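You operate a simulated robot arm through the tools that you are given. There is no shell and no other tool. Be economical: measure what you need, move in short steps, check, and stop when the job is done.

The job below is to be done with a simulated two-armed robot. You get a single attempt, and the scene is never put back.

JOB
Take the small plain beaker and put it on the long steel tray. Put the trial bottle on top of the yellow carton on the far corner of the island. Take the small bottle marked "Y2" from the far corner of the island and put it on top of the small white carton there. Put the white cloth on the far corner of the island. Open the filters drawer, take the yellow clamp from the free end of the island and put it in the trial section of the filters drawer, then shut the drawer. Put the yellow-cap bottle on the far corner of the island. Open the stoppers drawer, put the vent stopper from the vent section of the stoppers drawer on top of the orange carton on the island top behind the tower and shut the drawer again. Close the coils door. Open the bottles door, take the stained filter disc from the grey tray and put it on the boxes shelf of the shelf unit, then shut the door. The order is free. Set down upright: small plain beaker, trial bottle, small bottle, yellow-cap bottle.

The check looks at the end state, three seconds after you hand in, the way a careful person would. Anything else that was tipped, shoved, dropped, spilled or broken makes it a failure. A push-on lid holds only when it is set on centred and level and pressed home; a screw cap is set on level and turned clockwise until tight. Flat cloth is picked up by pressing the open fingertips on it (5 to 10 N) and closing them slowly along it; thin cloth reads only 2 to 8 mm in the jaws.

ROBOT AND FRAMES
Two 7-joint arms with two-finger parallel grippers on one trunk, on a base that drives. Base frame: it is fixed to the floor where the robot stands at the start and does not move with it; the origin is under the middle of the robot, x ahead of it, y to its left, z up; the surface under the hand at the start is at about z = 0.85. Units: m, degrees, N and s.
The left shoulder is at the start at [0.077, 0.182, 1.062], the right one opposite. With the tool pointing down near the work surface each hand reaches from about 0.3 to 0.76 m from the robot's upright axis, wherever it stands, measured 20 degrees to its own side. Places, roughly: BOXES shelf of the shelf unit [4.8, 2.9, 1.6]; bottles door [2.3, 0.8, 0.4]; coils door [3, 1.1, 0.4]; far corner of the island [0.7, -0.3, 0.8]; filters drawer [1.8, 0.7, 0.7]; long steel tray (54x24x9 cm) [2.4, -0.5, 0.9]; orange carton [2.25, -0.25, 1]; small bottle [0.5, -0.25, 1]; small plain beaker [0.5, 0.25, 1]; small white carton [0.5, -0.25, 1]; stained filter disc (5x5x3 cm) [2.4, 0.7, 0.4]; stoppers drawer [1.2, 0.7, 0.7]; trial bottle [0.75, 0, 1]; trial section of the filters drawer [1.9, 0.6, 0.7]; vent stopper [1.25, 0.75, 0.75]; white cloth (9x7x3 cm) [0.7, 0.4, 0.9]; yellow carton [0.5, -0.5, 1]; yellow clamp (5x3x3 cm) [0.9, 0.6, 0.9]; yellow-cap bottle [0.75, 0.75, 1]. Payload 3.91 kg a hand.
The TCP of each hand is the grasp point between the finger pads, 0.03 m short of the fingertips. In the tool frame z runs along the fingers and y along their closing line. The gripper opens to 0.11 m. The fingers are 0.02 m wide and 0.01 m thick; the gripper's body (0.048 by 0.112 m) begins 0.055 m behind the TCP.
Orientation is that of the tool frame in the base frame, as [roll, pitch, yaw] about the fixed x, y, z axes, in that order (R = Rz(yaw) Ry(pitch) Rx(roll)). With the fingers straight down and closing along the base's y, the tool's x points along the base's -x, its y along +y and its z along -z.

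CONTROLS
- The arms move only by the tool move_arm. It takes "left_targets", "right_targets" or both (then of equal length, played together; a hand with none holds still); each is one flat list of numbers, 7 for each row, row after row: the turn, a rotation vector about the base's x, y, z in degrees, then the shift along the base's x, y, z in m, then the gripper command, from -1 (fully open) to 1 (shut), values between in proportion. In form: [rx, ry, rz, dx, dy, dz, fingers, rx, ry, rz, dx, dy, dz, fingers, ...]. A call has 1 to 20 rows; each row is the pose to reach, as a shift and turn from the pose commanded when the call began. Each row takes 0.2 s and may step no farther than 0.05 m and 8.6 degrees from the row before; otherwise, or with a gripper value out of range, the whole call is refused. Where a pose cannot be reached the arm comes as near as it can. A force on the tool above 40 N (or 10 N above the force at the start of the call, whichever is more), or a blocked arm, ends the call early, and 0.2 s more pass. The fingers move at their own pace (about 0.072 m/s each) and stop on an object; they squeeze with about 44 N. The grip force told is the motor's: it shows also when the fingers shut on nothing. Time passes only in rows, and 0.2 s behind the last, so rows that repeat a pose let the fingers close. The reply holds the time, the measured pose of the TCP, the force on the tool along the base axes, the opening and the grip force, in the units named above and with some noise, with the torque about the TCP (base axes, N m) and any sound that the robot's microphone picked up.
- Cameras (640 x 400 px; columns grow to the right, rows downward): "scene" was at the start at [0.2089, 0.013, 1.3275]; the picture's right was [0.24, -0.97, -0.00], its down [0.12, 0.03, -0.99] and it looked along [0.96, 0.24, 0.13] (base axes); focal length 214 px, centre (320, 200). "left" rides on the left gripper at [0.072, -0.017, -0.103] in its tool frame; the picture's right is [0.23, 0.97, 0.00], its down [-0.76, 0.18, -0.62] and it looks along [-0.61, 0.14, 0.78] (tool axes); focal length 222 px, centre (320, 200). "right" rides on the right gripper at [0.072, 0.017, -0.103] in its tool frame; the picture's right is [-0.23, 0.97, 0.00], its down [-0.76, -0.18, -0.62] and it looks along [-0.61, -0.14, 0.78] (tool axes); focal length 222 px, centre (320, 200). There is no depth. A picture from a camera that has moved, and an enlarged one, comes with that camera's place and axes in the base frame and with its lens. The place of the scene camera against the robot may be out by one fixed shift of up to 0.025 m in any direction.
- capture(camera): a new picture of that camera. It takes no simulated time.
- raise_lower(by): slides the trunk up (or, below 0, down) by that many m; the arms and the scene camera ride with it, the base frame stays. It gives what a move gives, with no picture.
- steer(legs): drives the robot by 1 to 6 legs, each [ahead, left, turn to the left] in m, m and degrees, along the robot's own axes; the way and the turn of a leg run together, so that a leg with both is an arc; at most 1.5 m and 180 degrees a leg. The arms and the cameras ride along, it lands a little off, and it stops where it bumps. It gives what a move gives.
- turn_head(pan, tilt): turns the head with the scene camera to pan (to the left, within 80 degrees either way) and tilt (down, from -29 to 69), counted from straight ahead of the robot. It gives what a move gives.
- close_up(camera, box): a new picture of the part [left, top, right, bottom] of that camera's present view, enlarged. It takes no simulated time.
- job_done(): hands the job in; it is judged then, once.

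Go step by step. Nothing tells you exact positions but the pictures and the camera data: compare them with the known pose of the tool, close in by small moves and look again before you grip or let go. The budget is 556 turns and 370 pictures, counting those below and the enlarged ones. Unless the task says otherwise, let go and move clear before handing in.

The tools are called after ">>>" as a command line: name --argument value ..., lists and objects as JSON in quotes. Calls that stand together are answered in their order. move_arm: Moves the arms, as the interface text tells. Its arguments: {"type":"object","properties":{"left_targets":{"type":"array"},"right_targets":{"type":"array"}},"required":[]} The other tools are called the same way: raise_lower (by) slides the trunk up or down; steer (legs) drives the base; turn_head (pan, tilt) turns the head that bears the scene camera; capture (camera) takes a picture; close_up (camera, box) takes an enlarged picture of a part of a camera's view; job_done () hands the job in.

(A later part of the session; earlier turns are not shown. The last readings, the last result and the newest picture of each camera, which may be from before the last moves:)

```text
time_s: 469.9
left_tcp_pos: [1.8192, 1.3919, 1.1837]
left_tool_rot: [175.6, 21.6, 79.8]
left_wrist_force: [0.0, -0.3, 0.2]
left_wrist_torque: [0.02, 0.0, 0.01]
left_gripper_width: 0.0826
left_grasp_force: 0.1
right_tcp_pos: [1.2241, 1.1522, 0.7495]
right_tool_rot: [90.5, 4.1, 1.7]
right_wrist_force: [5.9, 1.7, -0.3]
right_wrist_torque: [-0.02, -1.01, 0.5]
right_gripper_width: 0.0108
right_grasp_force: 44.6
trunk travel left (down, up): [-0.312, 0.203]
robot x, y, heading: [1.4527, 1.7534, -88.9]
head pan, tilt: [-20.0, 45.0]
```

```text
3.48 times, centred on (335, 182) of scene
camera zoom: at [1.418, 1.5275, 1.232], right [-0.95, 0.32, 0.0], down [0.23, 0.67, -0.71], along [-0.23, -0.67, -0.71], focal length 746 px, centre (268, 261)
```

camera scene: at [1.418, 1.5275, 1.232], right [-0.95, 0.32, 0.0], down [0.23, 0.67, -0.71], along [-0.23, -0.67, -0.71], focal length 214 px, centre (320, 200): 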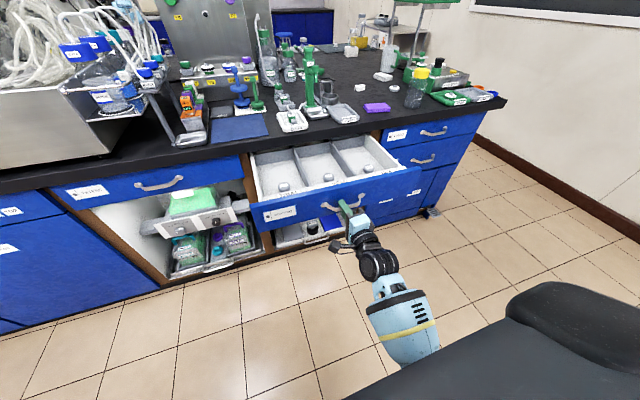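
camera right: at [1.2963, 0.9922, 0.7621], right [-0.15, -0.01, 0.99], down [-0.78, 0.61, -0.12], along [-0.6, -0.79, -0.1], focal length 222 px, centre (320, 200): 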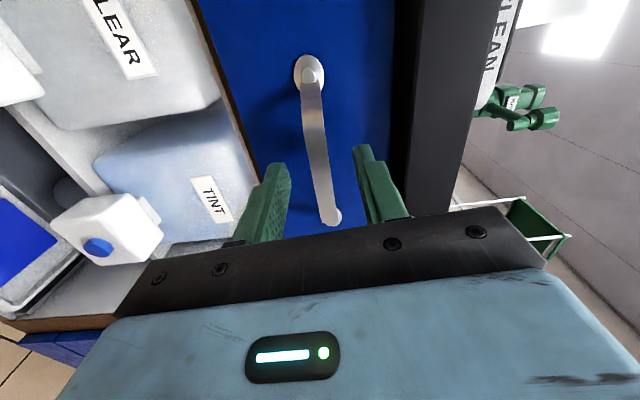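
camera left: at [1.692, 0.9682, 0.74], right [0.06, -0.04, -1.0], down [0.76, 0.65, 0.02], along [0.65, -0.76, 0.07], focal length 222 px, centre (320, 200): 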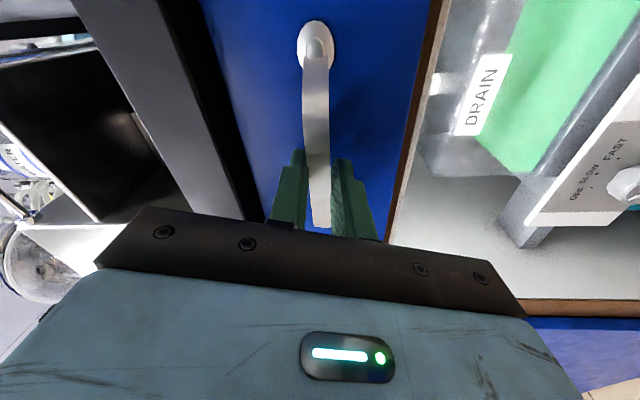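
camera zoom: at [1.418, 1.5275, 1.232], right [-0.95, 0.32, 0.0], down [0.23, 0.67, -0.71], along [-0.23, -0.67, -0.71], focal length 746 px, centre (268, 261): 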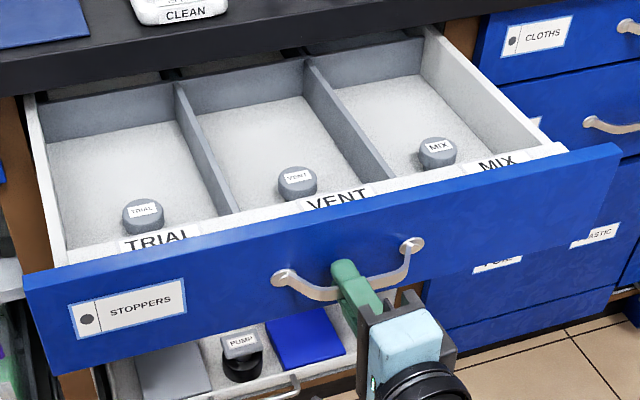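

The VENT stopper is in the VENT section. Release with the right hand, back off, and set the left hand vertical to pick it.

>>> move_arm --right_targets '[0, 0, 0, 0, 0, 0, 0.5, 0, 0, 0, 0, 0, 0, 0.1, 0, 0, 0, 0, 0, 0, 0.1]'

>>> steer --legs '[[-0.14, 0, 0], [0, -0.5, 0]]'

>>> move_arm --left_targets '[4, 0, 2, -0.01, -0.03, 0, -0.5, 8, 0, 4, -0.02, -0.06, 0, -0.5, 12, 0, 6, -0.03, -0.09, 0, -0.5, 16, 0, 8, -0.04, -0.12, -0.01, -0.5, 20, 0.5, 10, -0.05, -0.15, -0.03, -0.5, 22, 0.5, 10, -0.06, -0.18, -0.05, -0.5, 22, 0.5, 10, -0.07, -0.21, -0.08, -0.5]'

>>> capture --camera "left"

>>> capture --camera "scene"

```text
time_s: 470.7
left_tcp_pos: [1.8191, 1.3893, 1.1839]
left_tool_rot: [175.6, 21.6, 79.8]
left_wrist_force: [0.2, 0.9, 0.2]
left_wrist_torque: [-0.05, -0.03, 0.01]
left_gripper_width: 0.0822
left_grasp_force: 0.1
right_tcp_pos: [1.2234, 1.1529, 0.7492]
right_tool_rot: [90.5, 4.4, 1.6]
right_wrist_force: [-0.5, 0.3, -0.1]
right_wrist_torque: [-0.01, 0.01, 0.01]
right_gripper_width: 0.0495
right_grasp_force: 0.0
trunk travel left (down, up): [-0.312, 0.203]
robot x, y, heading: [1.4499, 1.754, -88.8]
head pan, tilt: [-20.0, 45.0]
```

```text
time_s: 476.6
left_tcp_pos: [1.3103, 1.5204, 1.1854]
left_tool_rot: [175.5, 21.6, 79.5]
left_wrist_force: [-1.4, 0.3, -0.1]
left_wrist_torque: [0.01, -0.01, 0.02]
left_gripper_width: 0.0824
left_grasp_force: 0.1
right_tcp_pos: [0.7144, 1.2834, 0.7484]
right_tool_rot: [90.5, 4.1, 1.4]
right_wrist_force: [-0.2, -0.3, 0.6]
right_wrist_torque: [0.02, 0.0, 0.04]
right_gripper_width: 0.0499
right_grasp_force: 0.1
trunk travel left (down, up): [-0.312, 0.203]
robot x, y, heading: [0.9469, 1.8871, -89.0]
head pan, tilt: [-20.0, 45.0]
```

```text
time_s: 478.2
left_tcp_pos: [1.2408, 1.31, 1.1037]
left_tool_rot: [178.2, -0.3, 90.1]
left_wrist_force: [-0.2, -0.6, 0.0]
left_wrist_torque: [0.0, 0.01, -0.02]
left_gripper_width: 0.0824
left_grasp_force: 0.1
right_tcp_pos: [0.7142, 1.2824, 0.7484]
right_tool_rot: [90.4, 4.2, 1.4]
right_wrist_force: [0.5, -0.9, 0.0]
right_wrist_torque: [-0.02, -0.01, 0.03]
right_gripper_width: 0.0495
right_grasp_force: 0.1
trunk travel left (down, up): [-0.312, 0.203]
robot x, y, heading: [0.9445, 1.8841, -89.0]
head pan, tilt: [-20.0, 45.0]
```

```text
149 pictures are left
camera left: at [1.2217, 1.3822, 1.2063], right [0.97, 0.23, 0.03], down [0.16, -0.76, 0.62], along [0.17, -0.6, -0.78], focal length 222 px, centre (320, 200)
```

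left: 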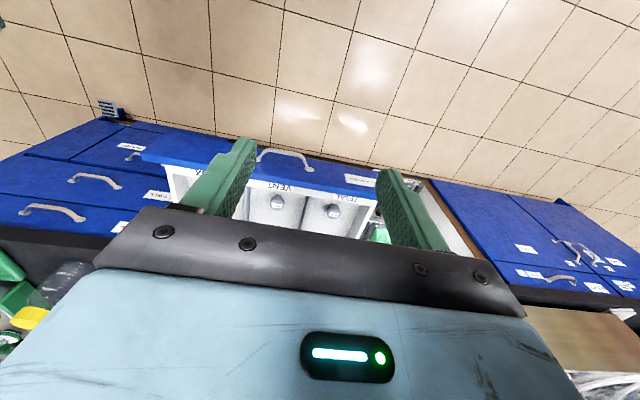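

```text
148 pictures are left
camera scene: at [0.9097, 1.6564, 1.2318], right [-0.95, 0.33, 0.0], down [0.23, 0.67, -0.71], along [-0.23, -0.67, -0.71], focal length 214 px, centre (320, 200)
```

scene: 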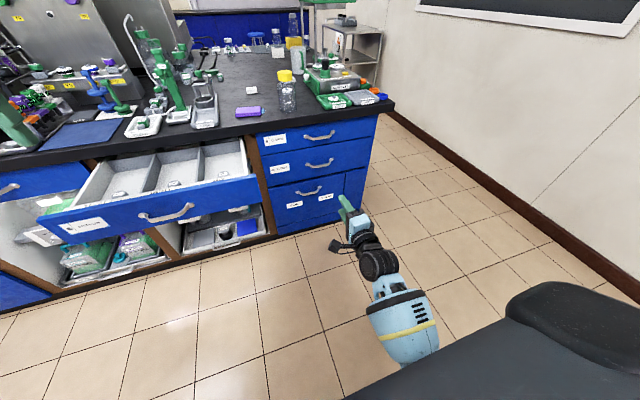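

Vent stopper at about (1.212, 0.985). Drive forward 0.3.

>>> steer --legs '[[0.3, 0.02, 0]]'

>>> capture --camera "left"

```text
time_s: 480.2
left_tcp_pos: [1.2667, 1.0125, 1.104]
left_tool_rot: [178.2, -0.2, 90.3]
left_wrist_force: [-0.1, 1.0, -0.4]
left_wrist_torque: [-0.03, 0.01, 0.01]
left_gripper_width: 0.0824
left_grasp_force: 0.1
right_tcp_pos: [0.7408, 0.9851, 0.7484]
right_tool_rot: [90.6, 4.1, 1.4]
right_wrist_force: [-0.4, 0.5, 0.1]
right_wrist_torque: [0.04, -0.03, 0.02]
right_gripper_width: 0.0496
right_grasp_force: 0.0
trunk travel left (down, up): [-0.312, 0.203]
robot x, y, heading: [0.977, 1.5844, -89.1]
head pan, tilt: [-20.0, 45.0]
```

```text
147 pictures are left
camera left: at [1.2473, 1.0852, 1.2068], right [0.97, 0.23, 0.03], down [0.16, -0.76, 0.63], along [0.17, -0.6, -0.78], focal length 222 px, centre (320, 200)
```

left: 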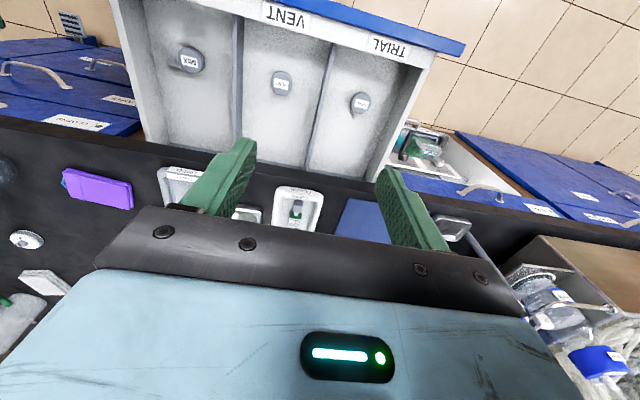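

>>> move_arm --left_targets '[0, 0, 0, -0.02, -0.01, -0.03, -0.5, 0, 0, 0, -0.04, -0.02, -0.06, -0.5, 0, 0, 0, -0.055, -0.027, -0.09, -0.5, 0, 0, 0, -0.055, -0.027, -0.13, -0.5, 0, 0, 0, -0.055, -0.027, -0.17, -0.4, 0, 0, 0, -0.055, -0.027, -0.21, -0.2, 0, 0, 0, -0.055, -0.027, -0.24, -0.2, 0, 0, 0, -0.055, -0.027, -0.26, -0.2]'

>>> capture --camera "left"

```text
time_s: 482.0
left_tcp_pos: [1.212, 0.9857, 0.8424]
left_tool_rot: [178.1, -0.2, 90.1]
left_wrist_force: [-0.2, -0.2, -0.3]
left_wrist_torque: [0.0, 0.0, -0.01]
left_gripper_width: 0.0659
left_grasp_force: 0.0
right_tcp_pos: [0.7404, 0.9847, 0.7482]
right_tool_rot: [90.5, 4.2, 1.4]
right_wrist_force: [0.1, -0.9, 0.3]
right_wrist_torque: [0.0, 0.0, 0.0]
right_gripper_width: 0.0497
right_grasp_force: 0.1
trunk travel left (down, up): [-0.312, 0.203]
robot x, y, heading: [0.9738, 1.5861, -89.0]
head pan, tilt: [-20.0, 45.0]
```

```text
146 pictures are left
camera left: at [1.1923, 1.0593, 0.9456], right [0.97, 0.23, 0.03], down [0.16, -0.76, 0.63], along [0.17, -0.6, -0.78], focal length 222 px, centre (320, 200)
```

left: 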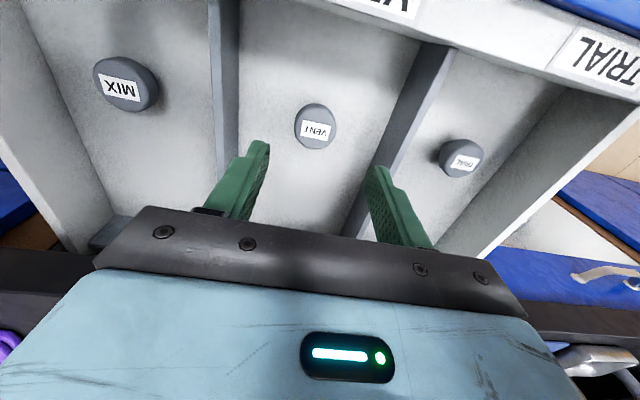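

>>> move_arm --left_targets '[0, 0, 0, 0, 0, -0.04, -0.2, 0, 0, 0, 0, 0, -0.07, -0.2, 0, 0, 0, 0, 0, -0.09, -0.2, 0, 0, 0, 0, 0, -0.09, 0.1, 0, 0, 0, 0, 0, -0.09, 0.4, 0, 0, 0, 0, 0, -0.09, 0.8, 0, 0, 0, 0, 0, -0.09, 0.8]'

>>> capture --camera "left"

```text
time_s: 483.6
left_tcp_pos: [1.2119, 0.9842, 0.7546]
left_tool_rot: [178.2, -0.2, 90.2]
left_wrist_force: [-0.5, 0.1, 0.6]
left_wrist_torque: [-0.04, 0.02, -0.03]
left_gripper_width: 0.0377
left_grasp_force: 44.4
right_tcp_pos: [0.74, 0.9853, 0.7494]
right_tool_rot: [90.6, 4.2, 1.4]
right_wrist_force: [-0.7, 0.3, 0.3]
right_wrist_torque: [0.0, -0.02, 0.01]
right_gripper_width: 0.0493
right_grasp_force: 0.1
trunk travel left (down, up): [-0.312, 0.203]
robot x, y, heading: [0.9715, 1.5867, -89.2]
head pan, tilt: [-20.0, 45.0]
```

```text
145 pictures are left
camera left: at [1.1923, 1.0581, 0.8566], right [0.97, 0.23, 0.03], down [0.16, -0.76, 0.63], along [0.17, -0.6, -0.78], focal length 222 px, centre (320, 200)
```

left: 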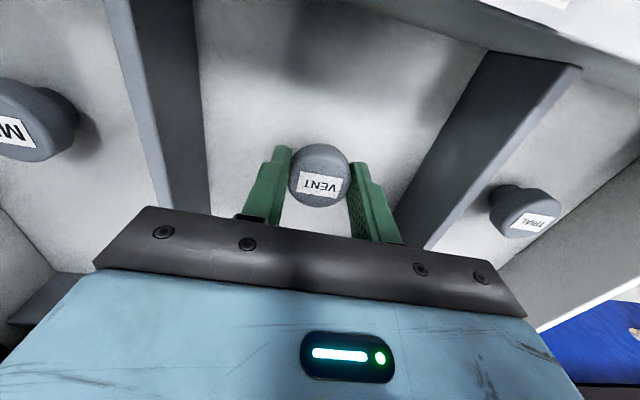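

VENT stopper in hand. Lift it out, back off, and line the right hand up to push the drawer shut.

>>> move_arm --left_targets '[0, 0, 0, 0, 0, 0.04, 0.8, 0, 0, 0, 0, 0, 0.08, 0.8, 0, 0, 0, 0, 0, 0.12, 0.8, 0, 0, 0, 0, 0, 0.16, 0.8, 0, 0, 0, 0, 0, 0.2, 0.8, 0, 0, 0, 0, 0.03, 0.23, 0.8, 0, 0, 0, 0, 0.06, 0.26, 0.8, 0, 0, 0, 0, 0.09, 0.29, 0.8, 0, 0, 0, 0, 0.12, 0.32, 0.8, 0, 0, 0, 0, 0.15, 0.35, 0.8]'

>>> steer --legs '[[-0.45, 0, 0], [0, 0.58, 0]]'

>>> capture --camera "scene"

```text
time_s: 485.8
left_tcp_pos: [1.2108, 1.1383, 1.1045]
left_tool_rot: [178.0, -0.3, 90.3]
left_wrist_force: [0.0, 0.1, -0.9]
left_wrist_torque: [-0.01, -0.01, -0.02]
left_gripper_width: 0.0376
left_grasp_force: 44.4
right_tcp_pos: [0.7404, 0.9851, 0.7504]
right_tool_rot: [90.5, 4.3, 1.4]
right_wrist_force: [0.1, 0.0, -0.2]
right_wrist_torque: [0.01, -0.02, 0.01]
right_gripper_width: 0.049
right_grasp_force: 0.0
trunk travel left (down, up): [-0.312, 0.203]
robot x, y, heading: [0.9727, 1.5829, -89.1]
head pan, tilt: [-20.0, 45.0]
```

```text
time_s: 493.7
left_tcp_pos: [1.7784, 1.6089, 1.1047]
left_tool_rot: [178.2, -0.2, 90.7]
left_wrist_force: [0.1, -0.8, -0.3]
left_wrist_torque: [0.03, -0.01, -0.04]
left_gripper_width: 0.0373
left_grasp_force: 44.5
right_tcp_pos: [1.3092, 1.4549, 0.7474]
right_tool_rot: [90.6, 4.2, 1.9]
right_wrist_force: [-0.7, 1.3, 0.0]
right_wrist_torque: [0.0, 0.02, 0.04]
right_gripper_width: 0.0497
right_grasp_force: 0.1
trunk travel left (down, up): [-0.312, 0.203]
robot x, y, heading: [1.5389, 2.0575, -88.5]
head pan, tilt: [-20.0, 45.0]
```

```text
144 pictures are left
camera scene: at [1.5012, 1.8308, 1.232], right [-0.95, 0.32, 0.0], down [0.22, 0.67, -0.71], along [-0.22, -0.67, -0.71], focal length 214 px, centre (320, 200)
```

scene: 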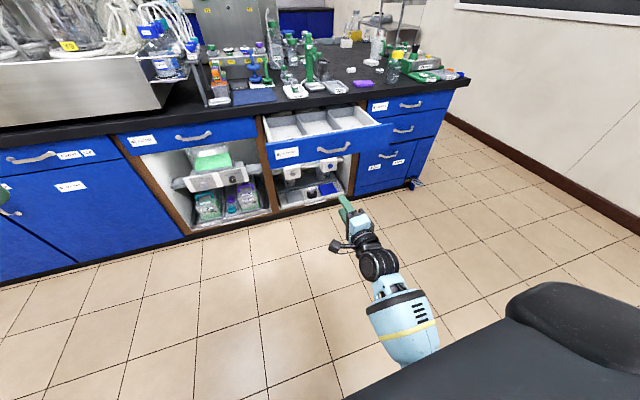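

>>> move_arm --right_targets '[0, 0, 0, 0, 0, 0, 0.6, 0, 0, 0, 0, 0, 0, 1, 0, 0, 0, 0, 0, 0, 1]'

>>> steer --legs '[[0.52, 0, 0]]'

>>> steer --legs '[[0.09, 0, 0]]'

>>> capture --camera "scene"

```text
time_s: 494.5
left_tcp_pos: [1.7788, 1.6088, 1.1047]
left_tool_rot: [178.1, -0.1, 90.7]
left_wrist_force: [0.8, 1.1, -0.6]
left_wrist_torque: [-0.04, -0.03, 0.02]
left_gripper_width: 0.0373
left_grasp_force: 44.1
right_tcp_pos: [1.3095, 1.4545, 0.7495]
right_tool_rot: [90.4, 4.2, 1.9]
right_wrist_force: [0.4, -0.7, 0.8]
right_wrist_torque: [0.0, -0.01, 0.01]
right_gripper_width: 0.0
right_grasp_force: 37.8
trunk travel left (down, up): [-0.312, 0.203]
robot x, y, heading: [1.5359, 2.0571, -88.2]
head pan, tilt: [-20.0, 45.0]
```

```text
time_s: 497.5
left_tcp_pos: [1.7892, 1.095, 1.1038]
left_tool_rot: [178.1, -0.2, 90.3]
left_wrist_force: [0.0, 0.2, -0.7]
left_wrist_torque: [0.02, 0.01, -0.03]
left_gripper_width: 0.0376
left_grasp_force: 43.9
right_tcp_pos: [1.3178, 0.9434, 0.7476]
right_tool_rot: [90.5, 4.2, 1.7]
right_wrist_force: [-0.3, -0.6, 0.1]
right_wrist_torque: [0.02, -0.01, 0.0]
right_gripper_width: 0.0001
right_grasp_force: 38.0
trunk travel left (down, up): [-0.312, 0.203]
robot x, y, heading: [1.5495, 1.5454, -88.7]
head pan, tilt: [-20.0, 45.0]
```

```text
time_s: 498.6
left_tcp_pos: [1.7887, 1.008, 1.1036]
left_tool_rot: [178.1, -0.4, 90.4]
left_wrist_force: [-0.6, 0.2, 0.1]
left_wrist_torque: [-0.01, 0.0, 0.03]
left_gripper_width: 0.0377
left_grasp_force: 44.0
right_tcp_pos: [1.3197, 0.8591, 0.7486]
right_tool_rot: [90.4, 4.1, 1.5]
right_wrist_force: [1.1, -0.3, 0.2]
right_wrist_torque: [0.01, -0.01, -0.02]
right_gripper_width: 0.0
right_grasp_force: 37.6
trunk travel left (down, up): [-0.312, 0.203]
robot x, y, heading: [1.5516, 1.4591, -88.8]
head pan, tilt: [-20.0, 45.0]
stopped in leg 1: the force on the tool passed its limit at 98 N (the readings are from after the stop); the commanded pose is now the measured one
```

```text
143 pictures are left
camera scene: at [1.5133, 1.2318, 1.232], right [-0.95, 0.32, 0.0], down [0.23, 0.67, -0.71], along [-0.23, -0.67, -0.71], focal length 214 px, centre (320, 200)
```

scene: 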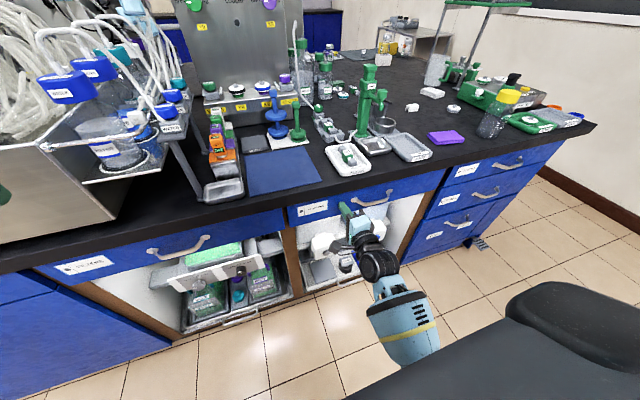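

Stoppers drawer is shut. Back off, restore the right tool to vertical, and go for the yellow-cap bottle (about (0.76, 0.77)).

>>> steer --legs '[[-0.4, 0, 0], [0, -0.57, 0]]'

>>> move_arm --right_targets '[4.6, 4.6, 4.6, 0, 0, 0.025, 0, 9.2, 9.2, 9.2, 0, 0, 0.05, -1, 13.8, 13.8, 13.8, 0, 0, 0.075, -1, 18.4, 18.4, 18.4, 0, 0, 0.1, -1, 23, 23, 23, 0, 0, 0.125, -1, 27.6, 27.6, 27.6, 0, 0, 0.15, -1, 32.2, 32.2, 32.2, 0, 0, 0.175, -1, 36.8, 36.8, 36.8, 0, 0, 0.2, -1, 41.4, 41.4, 41.4, 0, 0, 0.225, -1, 46, 46, 46, 0, 0, 0.25, -1, 50.6, 50.6, 50.6, 0, 0, 0.275, -1, 55.2, 55.2, 55.2, 0, 0, 0.3, -1, 59.8, 59.8, 59.8, 0, 0, 0.325, -1, 64.4, 64.4, 64.4, 0, 0, 0.35, -1, 68, 68, 68, 0, 0, 0.36, -1]'

>>> turn_head --pan -15 --tilt 35

>>> capture --camera "scene"

```text
time_s: 506.2
left_tcp_pos: [1.2092, 1.3969, 1.104]
left_tool_rot: [178.1, -0.3, 89.5]
left_wrist_force: [0.3, -0.1, -0.4]
left_wrist_torque: [-0.04, 0.02, -0.02]
left_gripper_width: 0.0374
left_grasp_force: 44.3
right_tcp_pos: [0.7373, 1.2559, 0.7486]
right_tool_rot: [90.4, 4.3, 0.7]
right_wrist_force: [-0.1, -0.2, 0.1]
right_wrist_torque: [-0.02, -0.01, -0.01]
right_gripper_width: 0.0002
right_grasp_force: 37.5
trunk travel left (down, up): [-0.312, 0.203]
robot x, y, heading: [0.9762, 1.85, -89.5]
head pan, tilt: [-20.0, 45.0]
```

```text
time_s: 509.4
left_tcp_pos: [1.21, 1.3974, 1.1055]
left_tool_rot: [178.1, -0.3, 89.6]
left_wrist_force: [0.3, 0.4, 0.9]
left_wrist_torque: [-0.02, -0.04, 0.02]
left_gripper_width: 0.0375
left_grasp_force: 43.6
right_tcp_pos: [0.7374, 1.2552, 1.1094]
right_tool_rot: [179.1, 0.6, 92.9]
right_wrist_force: [-0.1, 0.1, 0.4]
right_wrist_torque: [0.03, 0.01, 0.01]
right_gripper_width: 0.1101
right_grasp_force: 0.1
trunk travel left (down, up): [-0.312, 0.203]
robot x, y, heading: [0.9766, 1.8522, -89.7]
head pan, tilt: [-20.0, 45.0]
```

```text
time_s: 510.1
left_tcp_pos: [1.2094, 1.3973, 1.1038]
left_tool_rot: [178.1, -0.3, 89.5]
left_wrist_force: [-0.2, 0.1, 0.3]
left_wrist_torque: [-0.03, -0.04, -0.02]
left_gripper_width: 0.0375
left_grasp_force: 43.9
right_tcp_pos: [0.7378, 1.2572, 1.1078]
right_tool_rot: [179.2, 0.6, 92.8]
right_wrist_force: [-0.5, 0.0, -1.3]
right_wrist_torque: [0.02, 0.03, 0.0]
right_gripper_width: 0.1102
right_grasp_force: 0.0
trunk travel left (down, up): [-0.312, 0.203]
robot x, y, heading: [0.9747, 1.8528, -89.6]
head pan, tilt: [-15.0, 35.0]
```

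```text
142 pictures are left
camera scene: at [0.9413, 1.6159, 1.2468], right [-0.97, 0.25, 0.0], down [0.15, 0.56, -0.82], along [-0.21, -0.79, -0.57], focal length 214 px, centre (320, 200)
```

scene: 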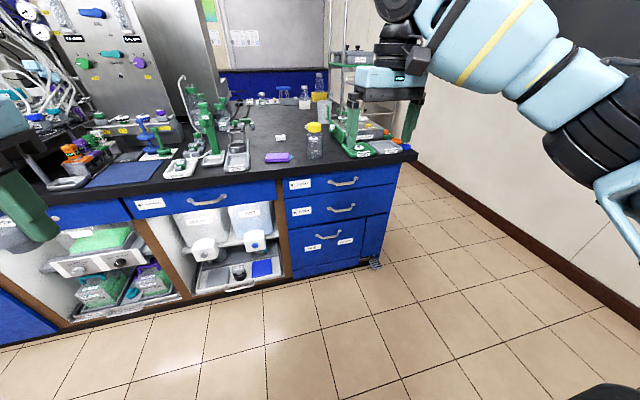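

>>> steer --legs '[[0.42, 0, 0]]'

>>> capture --camera "right"

>>> capture --camera "scene"

```text
time_s: 512.7
left_tcp_pos: [1.2128, 0.9766, 1.1044]
left_tool_rot: [178.1, -0.3, 89.6]
left_wrist_force: [0.2, 0.6, -0.3]
left_wrist_torque: [0.02, 0.01, 0.02]
left_gripper_width: 0.0374
left_grasp_force: 43.9
right_tcp_pos: [0.7406, 0.8349, 1.1083]
right_tool_rot: [179.1, 0.6, 93.0]
right_wrist_force: [-0.2, -0.3, -0.4]
right_wrist_torque: [0.06, 0.04, 0.0]
right_gripper_width: 0.1103
right_grasp_force: 0.1
trunk travel left (down, up): [-0.312, 0.203]
robot x, y, heading: [0.9767, 1.4335, -89.5]
head pan, tilt: [-15.0, 35.0]
```

```text
141 pictures are left
camera right: at [0.7516, 0.9085, 1.212], right [0.98, -0.18, 0.02], down [-0.15, -0.76, 0.63], along [-0.1, -0.62, -0.78], focal length 222 px, centre (320, 200)
```

right: 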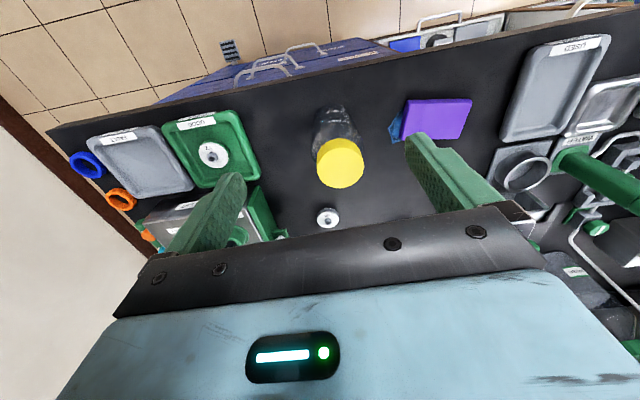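

```text
140 pictures are left
camera scene: at [0.9441, 1.1953, 1.2468], right [-0.97, 0.25, 0.0], down [0.14, 0.56, -0.82], along [-0.21, -0.79, -0.57], focal length 214 px, centre (320, 200)
```

scene: 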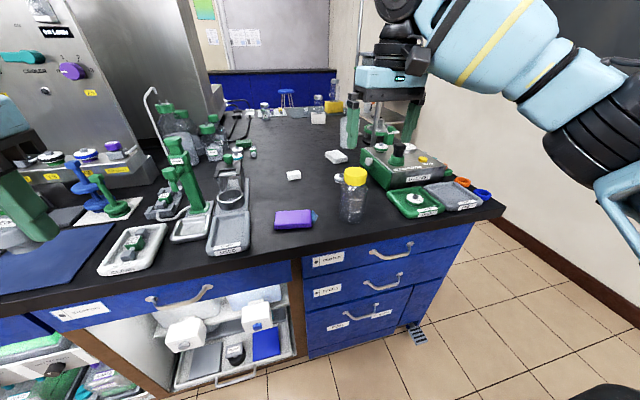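

Bottle at (0.757, 0.786), cap top about z 1.0. Centre and descend on the cap.

>>> move_arm --right_targets '[0, 0, 0, 0.008, -0.025, 0, -1, 0, 0, 0, 0.016, -0.049, -0.01, -1, 0, 0, 0, 0.016, -0.049, -0.05, -1, 0, 0, 0, 0.016, -0.049, -0.09, -1, 0, 0, 0, 0.016, -0.049, -0.11, -1, 0, 0, 0, 0.016, -0.049, -0.11, -1]'

>>> capture --camera "right"

>>> close_up --camera "scene" --box '[300, 60, 460, 230]'

```text
time_s: 514.1
left_tcp_pos: [1.2106, 0.9761, 1.1048]
left_tool_rot: [178.1, -0.3, 89.6]
left_wrist_force: [-0.3, -0.4, -0.5]
left_wrist_torque: [0.0, 0.0, 0.01]
left_gripper_width: 0.0375
left_grasp_force: 43.4
right_tcp_pos: [0.756, 0.7874, 0.9999]
right_tool_rot: [179.1, 0.7, 93.0]
right_wrist_force: [0.0, 0.5, -0.2]
right_wrist_torque: [-0.01, -0.02, -0.01]
right_gripper_width: 0.1101
right_grasp_force: 0.1
trunk travel left (down, up): [-0.312, 0.203]
robot x, y, heading: [0.9754, 1.4341, -89.5]
head pan, tilt: [-15.0, 35.0]
```

```text
139 pictures are left
camera right: at [0.7673, 0.8611, 1.1033], right [0.98, -0.18, 0.02], down [-0.15, -0.76, 0.63], along [-0.1, -0.62, -0.78], focal length 222 px, centre (320, 200)
```

right: 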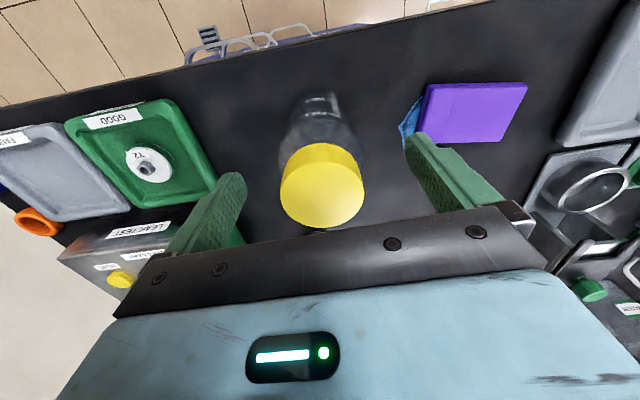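

```text
2.35 times, centred on (380, 145) of scene
camera zoom: at [0.9442, 1.1958, 1.2469], right [-0.97, 0.25, 0.0], down [0.14, 0.55, -0.82], along [-0.21, -0.79, -0.57], focal length 505 px, centre (179, 329)
```

zoom: 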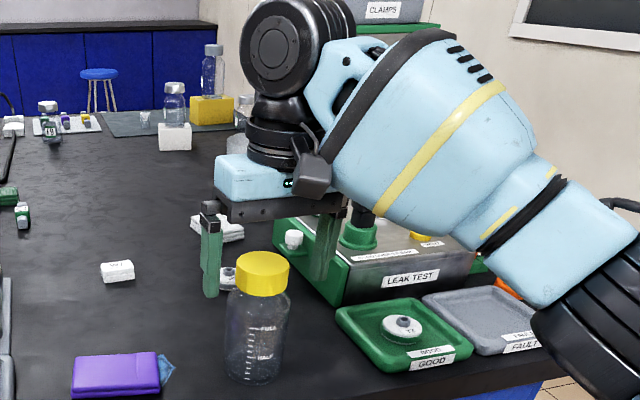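

>>> move_arm --right_targets '[0, 0, 0, 0, 0.003, -0.012, -1, 0, 0, 0, 0, 0.003, -0.012, -0.4, 0, 0, 0, 0, 0.003, -0.012, 0, 0, 0, 0, 0, 0.003, -0.012, 0.6, 0, 0, 0, 0, 0.003, -0.012, 1, 0, 0, 0, 0, 0.003, -0.012, 1]'

>>> capture --camera "right"

```text
time_s: 515.5
left_tcp_pos: [1.2128, 0.977, 1.1041]
left_tool_rot: [178.1, -0.3, 89.5]
left_wrist_force: [-0.7, -0.7, 0.4]
left_wrist_torque: [-0.01, 0.0, -0.01]
left_gripper_width: 0.0374
left_grasp_force: 43.5
right_tcp_pos: [0.7532, 0.7894, 0.9872]
right_tool_rot: [179.2, 0.6, 92.9]
right_wrist_force: [-1.8, 0.1, 0.2]
right_wrist_torque: [-0.04, 0.27, -0.05]
right_gripper_width: 0.0521
right_grasp_force: 44.3
trunk travel left (down, up): [-0.312, 0.203]
robot x, y, heading: [0.9755, 1.4316, -89.5]
head pan, tilt: [-15.0, 35.0]
```

```text
137 pictures are left
camera right: at [0.766, 0.8632, 1.0911], right [0.98, -0.18, 0.02], down [-0.15, -0.76, 0.63], along [-0.1, -0.62, -0.78], focal length 222 px, centre (320, 200)
```

right: 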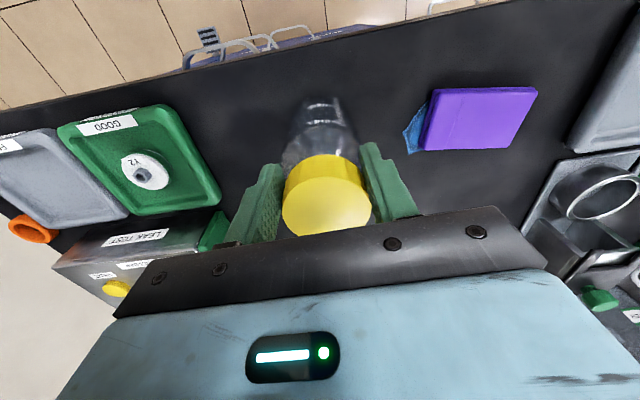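

Bottle gripped by the cap. Lift, raise the trunk, and travel around the near end to the right side of the island.

>>> move_arm --right_targets '[0, 0, 0, 0, 0, 0.04, 1, 0, 0, 0, 0, 0, 0.08, 1, 0, 0, 0, 0, 0, 0.12, 1, 0, 0, 0, 0, 0.03, 0.14, 1, 0, 0, 0, 0, 0.06, 0.14, 1, 0, 0, 0, 0, 0.09, 0.14, 1]'

>>> steer --legs '[[-0.45, 0, 0]]'

>>> raise_lower --by 0.19

>>> capture --camera "right"

```text
time_s: 516.9
left_tcp_pos: [1.2118, 0.9774, 1.1049]
left_tool_rot: [178.0, -0.3, 89.6]
left_wrist_force: [0.3, -1.0, -0.6]
left_wrist_torque: [-0.03, 0.0, 0.0]
left_gripper_width: 0.0374
left_grasp_force: 43.9
right_tcp_pos: [0.7541, 0.8822, 1.1269]
right_tool_rot: [179.2, 0.7, 92.8]
right_wrist_force: [0.6, 0.3, -3.7]
right_wrist_torque: [0.05, -0.03, -0.02]
right_gripper_width: 0.0517
right_grasp_force: 43.8
trunk travel left (down, up): [-0.312, 0.203]
robot x, y, heading: [0.977, 1.4312, -89.4]
head pan, tilt: [-15.0, 35.0]
```

```text
time_s: 519.7
left_tcp_pos: [1.2089, 1.4384, 1.1032]
left_tool_rot: [178.1, -0.3, 89.7]
left_wrist_force: [-0.2, 0.1, -0.2]
left_wrist_torque: [-0.05, -0.02, -0.01]
left_gripper_width: 0.0375
left_grasp_force: 43.8
right_tcp_pos: [0.7535, 1.3414, 1.1256]
right_tool_rot: [179.1, 0.7, 93.1]
right_wrist_force: [0.5, 0.2, -3.7]
right_wrist_torque: [0.06, 0.01, -0.01]
right_gripper_width: 0.0517
right_grasp_force: 44.3
trunk travel left (down, up): [-0.312, 0.203]
robot x, y, heading: [0.9737, 1.8924, -89.6]
head pan, tilt: [-15.0, 35.0]
```

```text
time_s: 521.8
left_tcp_pos: [1.2096, 1.438, 1.2926]
left_tool_rot: [178.1, -0.5, 89.7]
left_wrist_force: [0.2, -0.1, -0.9]
left_wrist_torque: [-0.02, 0.05, 0.02]
left_gripper_width: 0.0379
left_grasp_force: 43.8
right_tcp_pos: [0.7537, 1.3402, 1.3143]
right_tool_rot: [179.3, 0.5, 93.1]
right_wrist_force: [-0.3, 0.4, -2.9]
right_wrist_torque: [0.09, 0.0, 0.01]
right_gripper_width: 0.0518
right_grasp_force: 44.0
trunk travel left (down, up): [-0.502, 0.013]
robot x, y, heading: [0.9739, 1.8944, -89.5]
head pan, tilt: [-15.0, 35.0]
```

```text
136 pictures are left
camera right: at [0.7639, 1.4137, 1.4181], right [0.98, -0.17, 0.02], down [-0.15, -0.77, 0.63], along [-0.1, -0.62, -0.78], focal length 222 px, centre (320, 200)
```

right: 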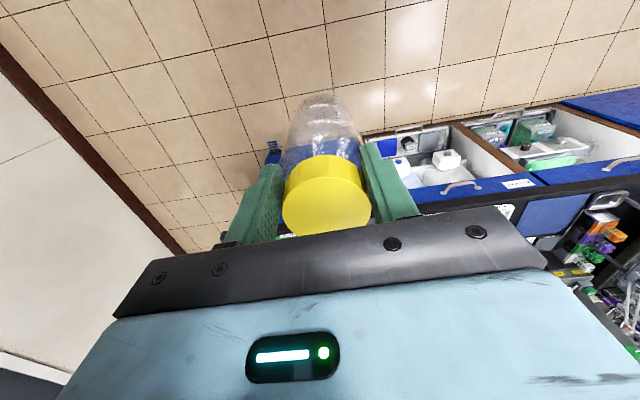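

>>> steer --legs '[[0, -1.24, 0], [1.2, 0, 0], [1.15, 0, 0]]'

>>> turn_head --pan 0 --tilt 35

>>> capture --camera "scene"

```text
time_s: 543.8
left_tcp_pos: [0.0764, -0.9112, 1.2938]
left_tool_rot: [178.1, -0.4, 91.2]
left_wrist_force: [-0.1, -0.9, -0.4]
left_wrist_torque: [-0.01, 0.03, 0.0]
left_gripper_width: 0.0374
left_grasp_force: 43.7
right_tcp_pos: [-0.3784, -1.0206, 1.3153]
right_tool_rot: [179.2, 0.7, 94.5]
right_wrist_force: [0.1, 0.0, -3.9]
right_wrist_torque: [0.06, 0.03, 0.01]
right_gripper_width: 0.0519
right_grasp_force: 43.4
trunk travel left (down, up): [-0.502, 0.013]
robot x, y, heading: [-0.1684, -0.4611, -88.1]
head pan, tilt: [-15.0, 35.0]
```

```text
time_s: 544.6
left_tcp_pos: [0.0763, -0.9114, 1.294]
left_tool_rot: [178.1, -0.4, 91.1]
left_wrist_force: [0.0, 0.0, 0.3]
left_wrist_torque: [-0.03, 0.05, -0.01]
left_gripper_width: 0.0377
left_grasp_force: 44.5
right_tcp_pos: [-0.3777, -1.021, 1.316]
right_tool_rot: [179.3, 0.6, 94.5]
right_wrist_force: [-0.6, 0.2, -3.6]
right_wrist_torque: [0.03, 0.0, -0.01]
right_gripper_width: 0.0519
right_grasp_force: 44.2
trunk travel left (down, up): [-0.502, 0.013]
robot x, y, heading: [-0.1692, -0.4679, -88.0]
head pan, tilt: [0.0, 35.0]
```

```text
135 pictures are left
camera scene: at [-0.1793, -0.5877, 1.4615], right [-1.0, -0.03, 0.0], down [-0.02, 0.57, -0.82], along [0.03, -0.82, -0.57], focal length 214 px, centre (320, 200)
```

scene: 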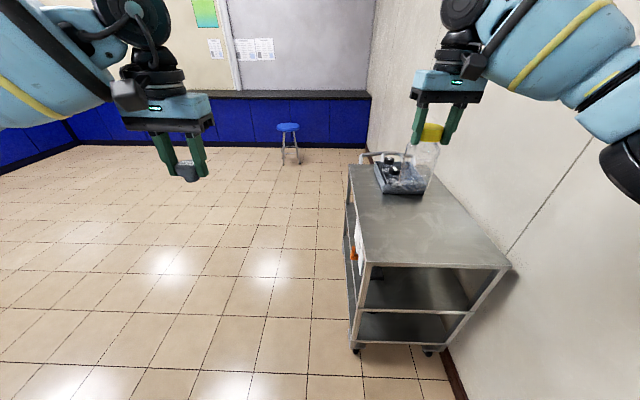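

The trolley is on the right by the wall; the way ahead is clear. Turn and go to the right side, facing the mat.

>>> steer --legs '[[0, 0, 88], [0.55, -0.64, 0], [0, 0, 90]]'

>>> turn_head --pan -5 --tilt 45

>>> capture --camera "scene"

>>> capture --camera "right"

```text
time_s: 558.2
left_tcp_pos: [0.1454, -0.6333, 1.2942]
left_tool_rot: [178.1, -0.4, -89.4]
left_wrist_force: [-0.1, -0.1, -0.1]
left_wrist_torque: [0.03, 0.04, -0.02]
left_gripper_width: 0.0373
left_grasp_force: 44.3
right_tcp_pos: [0.5999, -0.5301, 1.3158]
right_tool_rot: [179.2, 0.7, -86.1]
right_wrist_force: [0.7, 0.1, 0.8]
right_wrist_torque: [0.0, -0.01, 0.02]
right_gripper_width: 0.0
right_grasp_force: 37.9
trunk travel left (down, up): [-0.502, 0.013]
robot x, y, heading: [0.3893, -1.0848, 91.6]
head pan, tilt: [0.0, 35.0]
```

```text
time_s: 558.9
left_tcp_pos: [0.145, -0.6345, 1.295]
left_tool_rot: [178.1, -0.3, -89.4]
left_wrist_force: [0.2, 0.7, -0.2]
left_wrist_torque: [-0.02, -0.05, 0.01]
left_gripper_width: 0.0373
left_grasp_force: 44.1
right_tcp_pos: [0.6014, -0.5287, 1.3161]
right_tool_rot: [179.2, 0.7, -86.0]
right_wrist_force: [0.4, -0.3, -0.5]
right_wrist_torque: [0.03, -0.02, 0.01]
right_gripper_width: 0.0001
right_grasp_force: 37.2
trunk travel left (down, up): [-0.502, 0.013]
robot x, y, heading: [0.3863, -1.0804, 91.5]
head pan, tilt: [-5.0, 45.0]
```

```text
134 pictures are left
camera scene: at [0.3769, -0.9817, 1.4468], right [1.0, -0.06, 0.0], down [-0.05, -0.71, -0.71], along [0.05, 0.71, -0.71], focal length 214 px, centre (320, 200)
```

scene: 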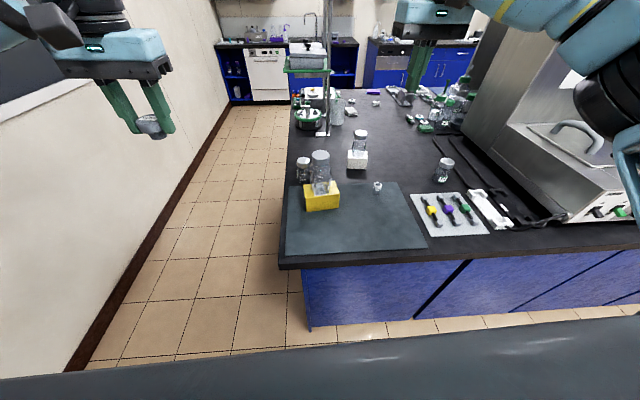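

```text
133 pictures are left
camera right: at [0.5902, -0.6042, 1.4198], right [-0.99, 0.16, 0.02], down [0.14, 0.77, 0.63], along [0.09, 0.62, -0.78], focal length 222 px, centre (320, 200)
```

right: 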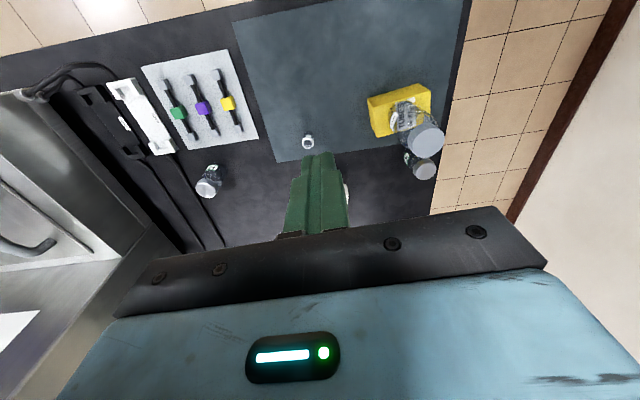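

The right gripper is empty: the bottle slipped out on the way. I must find it.

>>> turn_head --pan 70 --tilt 45

>>> capture --camera "scene"

>>> turn_head --pan -70 --tilt 45

>>> capture --camera "scene"

>>> capture --camera "left"

```text
time_s: 560.4
left_tcp_pos: [0.1454, -0.6341, 1.295]
left_tool_rot: [178.0, -0.3, -89.5]
left_wrist_force: [-0.6, -0.2, -0.6]
left_wrist_torque: [-0.04, -0.01, -0.01]
left_gripper_width: 0.0373
left_grasp_force: 44.4
right_tcp_pos: [0.6012, -0.5303, 1.3158]
right_tool_rot: [179.2, 0.6, -86.1]
right_wrist_force: [0.0, 1.0, -1.5]
right_wrist_torque: [-0.03, 0.02, 0.03]
right_gripper_width: 0.0
right_grasp_force: 37.0
trunk travel left (down, up): [-0.502, 0.013]
robot x, y, heading: [0.3864, -1.0827, 91.3]
head pan, tilt: [70.0, 45.0]
```

```text
132 pictures are left
camera scene: at [0.2948, -1.0367, 1.4468], right [0.32, 0.95, 0.0], down [0.67, -0.23, -0.71], along [-0.67, 0.23, -0.71], focal length 214 px, centre (320, 200)
```

scene: 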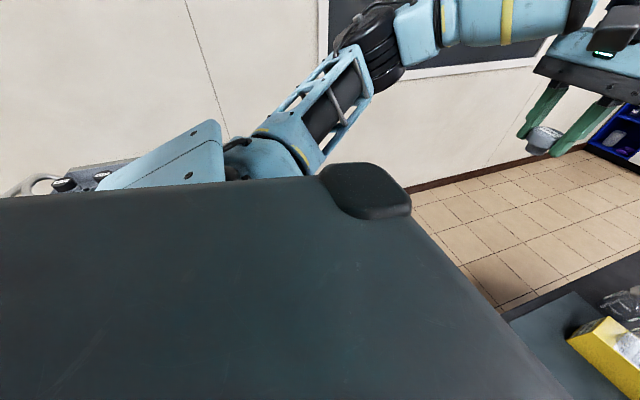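

```text
time_s: 562.6
left_tcp_pos: [0.1457, -0.6328, 1.2941]
left_tool_rot: [178.2, -0.3, -89.4]
left_wrist_force: [-0.9, -0.2, -0.4]
left_wrist_torque: [0.0, -0.01, 0.0]
left_gripper_width: 0.0369
left_grasp_force: 43.5
right_tcp_pos: [0.6013, -0.5293, 1.3174]
right_tool_rot: [179.2, 0.6, -86.0]
right_wrist_force: [0.5, -0.7, 0.4]
right_wrist_torque: [-0.02, -0.01, -0.02]
right_gripper_width: 0.0
right_grasp_force: 37.7
trunk travel left (down, up): [-0.502, 0.013]
robot x, y, heading: [0.3865, -1.0856, 91.3]
head pan, tilt: [-70.0, 45.0]
```

```text
131 pictures are left
camera scene: at [0.4475, -1.0333, 1.4468], right [0.36, -0.93, 0.0], down [-0.66, -0.26, -0.71], along [0.66, 0.26, -0.71], focal length 214 px, centre (320, 200)
```

scene: 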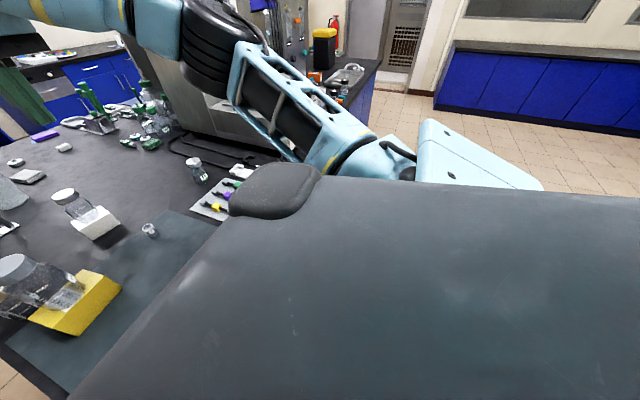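

```text
130 pictures are left
camera left: at [0.1676, -0.7041, 1.3972], right [-0.97, -0.24, 0.03], down [-0.16, 0.76, 0.62], along [-0.17, 0.6, -0.78], focal length 222 px, centre (320, 200)
```

left: 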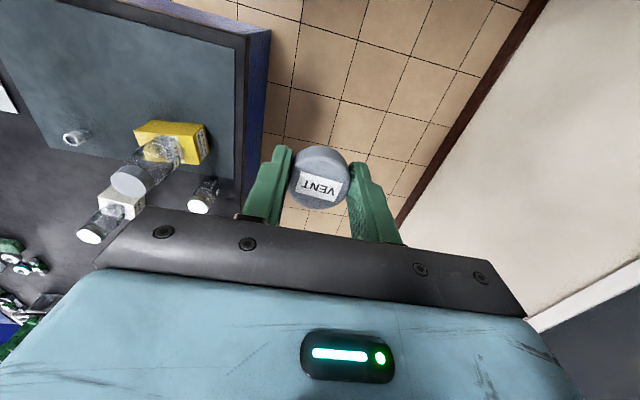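

>>> steer --legs '[[0, 0, 88]]'

>>> turn_head --pan 0 --tilt 40

>>> capture --camera "scene"

>>> turn_head --pan 70 --tilt 35

>>> capture --camera "scene"

```text
time_s: 566.7
left_tcp_pos: [-0.0768, -1.2978, 1.2941]
left_tool_rot: [178.1, -0.2, -2.8]
left_wrist_force: [0.2, 0.5, -0.2]
left_wrist_torque: [0.0, 0.01, 0.01]
left_gripper_width: 0.0373
left_grasp_force: 44.0
right_tcp_pos: [-0.1552, -0.8379, 1.3152]
right_tool_rot: [179.2, 0.6, 0.7]
right_wrist_force: [0.5, -0.1, 0.6]
right_wrist_torque: [-0.01, -0.02, -0.02]
right_gripper_width: 0.0001
right_grasp_force: 37.6
trunk travel left (down, up): [-0.502, 0.013]
robot x, y, heading: [0.3857, -1.0813, 178.1]
head pan, tilt: [-70.0, 45.0]
```

```text
time_s: 568.1
left_tcp_pos: [-0.0769, -1.2972, 1.2937]
left_tool_rot: [178.2, -0.3, -2.7]
left_wrist_force: [0.3, -0.7, 0.0]
left_wrist_torque: [0.03, 0.02, 0.03]
left_gripper_width: 0.0373
left_grasp_force: 44.2
right_tcp_pos: [-0.1547, -0.8385, 1.316]
right_tool_rot: [179.2, 0.6, 0.8]
right_wrist_force: [0.6, 0.4, 0.0]
right_wrist_torque: [0.04, -0.02, 0.01]
right_gripper_width: 0.0001
right_grasp_force: 38.1
trunk travel left (down, up): [-0.502, 0.013]
robot x, y, heading: [0.387, -1.0819, 178.1]
head pan, tilt: [0.0, 40.0]
```

```text
129 pictures are left
camera scene: at [0.2596, -1.087, 1.454], right [0.03, 1.0, 0.0], down [0.64, -0.02, -0.77], along [-0.77, 0.03, -0.64], focal length 214 px, centre (320, 200)
```

scene: 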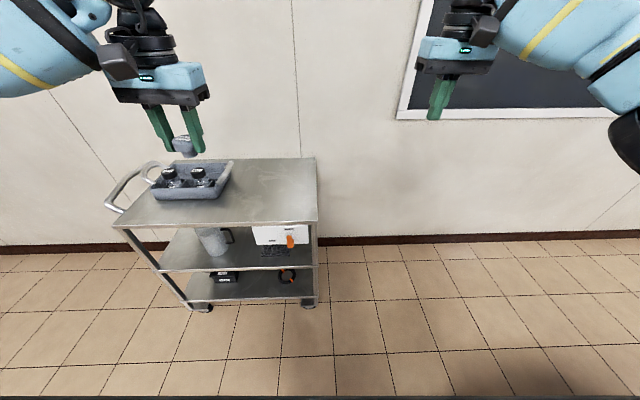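

```text
time_s: 569.5
left_tcp_pos: [-0.0764, -1.2981, 1.2947]
left_tool_rot: [178.1, -0.3, -2.7]
left_wrist_force: [0.1, -0.3, -0.3]
left_wrist_torque: [0.01, 0.03, -0.02]
left_gripper_width: 0.0369
left_grasp_force: 44.0
right_tcp_pos: [-0.1549, -0.8372, 1.316]
right_tool_rot: [179.3, 0.6, 0.8]
right_wrist_force: [-0.7, -0.4, 0.2]
right_wrist_torque: [-0.03, -0.03, -0.02]
right_gripper_width: 0.0
right_grasp_force: 38.0
trunk travel left (down, up): [-0.502, 0.013]
robot x, y, heading: [0.384, -1.0821, 178.2]
head pan, tilt: [70.0, 35.0]
```

```text
128 pictures are left
camera scene: at [0.3117, -1.1715, 1.4616], right [-0.93, 0.37, 0.0], down [0.21, 0.53, -0.82], along [-0.31, -0.76, -0.57], focal length 214 px, centre (320, 200)
```

scene: 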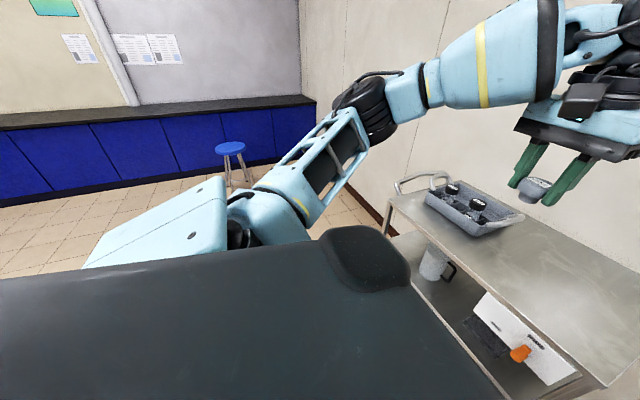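

Not there. Turn further to look south and east.

>>> steer --legs '[[0, 0, 90]]'

>>> turn_head --pan 35 --tilt 40

>>> capture --camera "scene"

>>> steer --legs '[[0, 0, 80]]'

>>> turn_head --pan 0 --tilt 45

>>> capture --camera "scene"

```text
time_s: 573.7
left_tcp_pos: [0.5895, -1.5498, 1.2937]
left_tool_rot: [178.1, -0.3, 85.9]
left_wrist_force: [0.0, 0.0, -0.5]
left_wrist_torque: [0.01, 0.04, 0.02]
left_gripper_width: 0.0373
left_grasp_force: 44.4
right_tcp_pos: [0.1285, -1.6179, 1.3167]
right_tool_rot: [179.3, 0.6, 89.2]
right_wrist_force: [-0.1, 0.0, 0.9]
right_wrist_torque: [0.01, -0.01, 0.0]
right_gripper_width: 0.0002
right_grasp_force: 37.5
trunk travel left (down, up): [-0.502, 0.013]
robot x, y, heading: [0.3865, -1.0845, -93.2]
head pan, tilt: [70.0, 35.0]
```

```text
time_s: 574.7
left_tcp_pos: [0.591, -1.5504, 1.2947]
left_tool_rot: [178.1, -0.3, 85.9]
left_wrist_force: [-0.8, -0.6, 0.3]
left_wrist_torque: [0.01, -0.01, 0.01]
left_gripper_width: 0.0372
left_grasp_force: 44.2
right_tcp_pos: [0.1272, -1.6181, 1.3172]
right_tool_rot: [179.2, 0.6, 89.3]
right_wrist_force: [-0.2, 0.7, 1.0]
right_wrist_torque: [0.02, 0.0, 0.02]
right_gripper_width: 0.0
right_grasp_force: 37.4
trunk travel left (down, up): [-0.502, 0.013]
robot x, y, heading: [0.3827, -1.0799, -93.2]
head pan, tilt: [35.0, 40.0]
```

```text
127 pictures are left
camera scene: at [0.4156, -1.1908, 1.4541], right [-0.85, -0.53, 0.0], down [-0.34, 0.55, -0.77], along [0.4, -0.65, -0.64], focal length 214 px, centre (320, 200)
```

scene: 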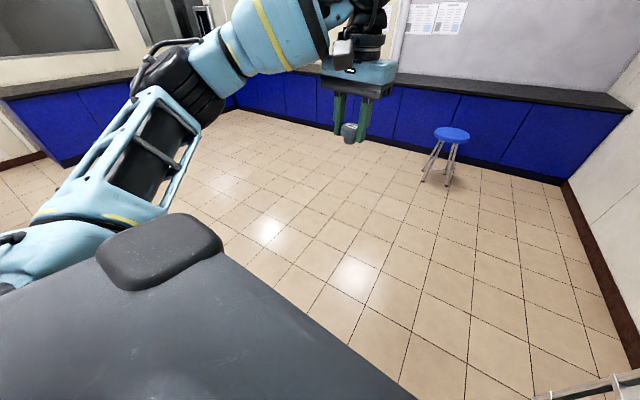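

```text
time_s: 578.6
left_tcp_pos: [0.8809, -0.9572, 1.2941]
left_tool_rot: [178.1, -0.3, 166.6]
left_wrist_force: [0.5, -0.8, -0.4]
left_wrist_torque: [-0.01, 0.03, -0.02]
left_gripper_width: 0.0369
left_grasp_force: 43.6
right_tcp_pos: [0.8724, -1.4251, 1.3162]
right_tool_rot: [179.2, 0.6, 170.0]
right_wrist_force: [-0.9, 0.3, -1.1]
right_wrist_torque: [-0.01, 0.02, 0.0]
right_gripper_width: 0.0001
right_grasp_force: 37.7
trunk travel left (down, up): [-0.502, 0.013]
robot x, y, heading: [0.3837, -1.0823, -12.7]
head pan, tilt: [35.0, 40.0]
```

```text
time_s: 579.6
left_tcp_pos: [0.8792, -0.9578, 1.2949]
left_tool_rot: [178.1, -0.3, 166.6]
left_wrist_force: [0.0, -0.4, -1.0]
left_wrist_torque: [0.02, 0.01, 0.01]
left_gripper_width: 0.0366
left_grasp_force: 44.7
right_tcp_pos: [0.8707, -1.4244, 1.3163]
right_tool_rot: [179.1, 0.6, 170.0]
right_wrist_force: [-0.1, -0.3, -0.4]
right_wrist_torque: [0.01, -0.01, 0.01]
right_gripper_width: 0.0
right_grasp_force: 37.5
trunk travel left (down, up): [-0.502, 0.013]
robot x, y, heading: [0.3855, -1.0819, -12.7]
head pan, tilt: [0.0, 45.0]
```

```text
126 pictures are left
camera scene: at [0.479, -1.1144, 1.4468], right [-0.22, -0.98, 0.0], down [-0.69, 0.15, -0.71], along [0.69, -0.15, -0.71], focal length 214 px, centre (320, 200)
```

scene: 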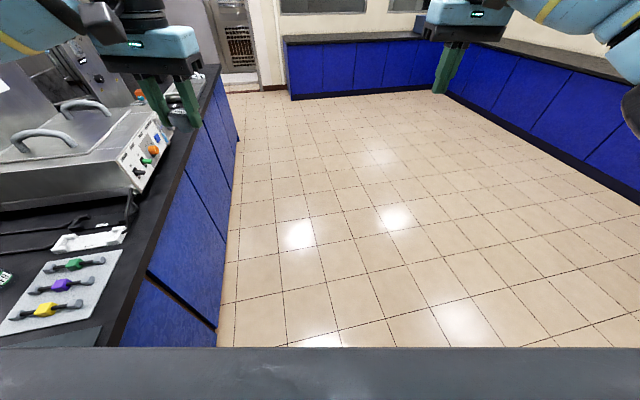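

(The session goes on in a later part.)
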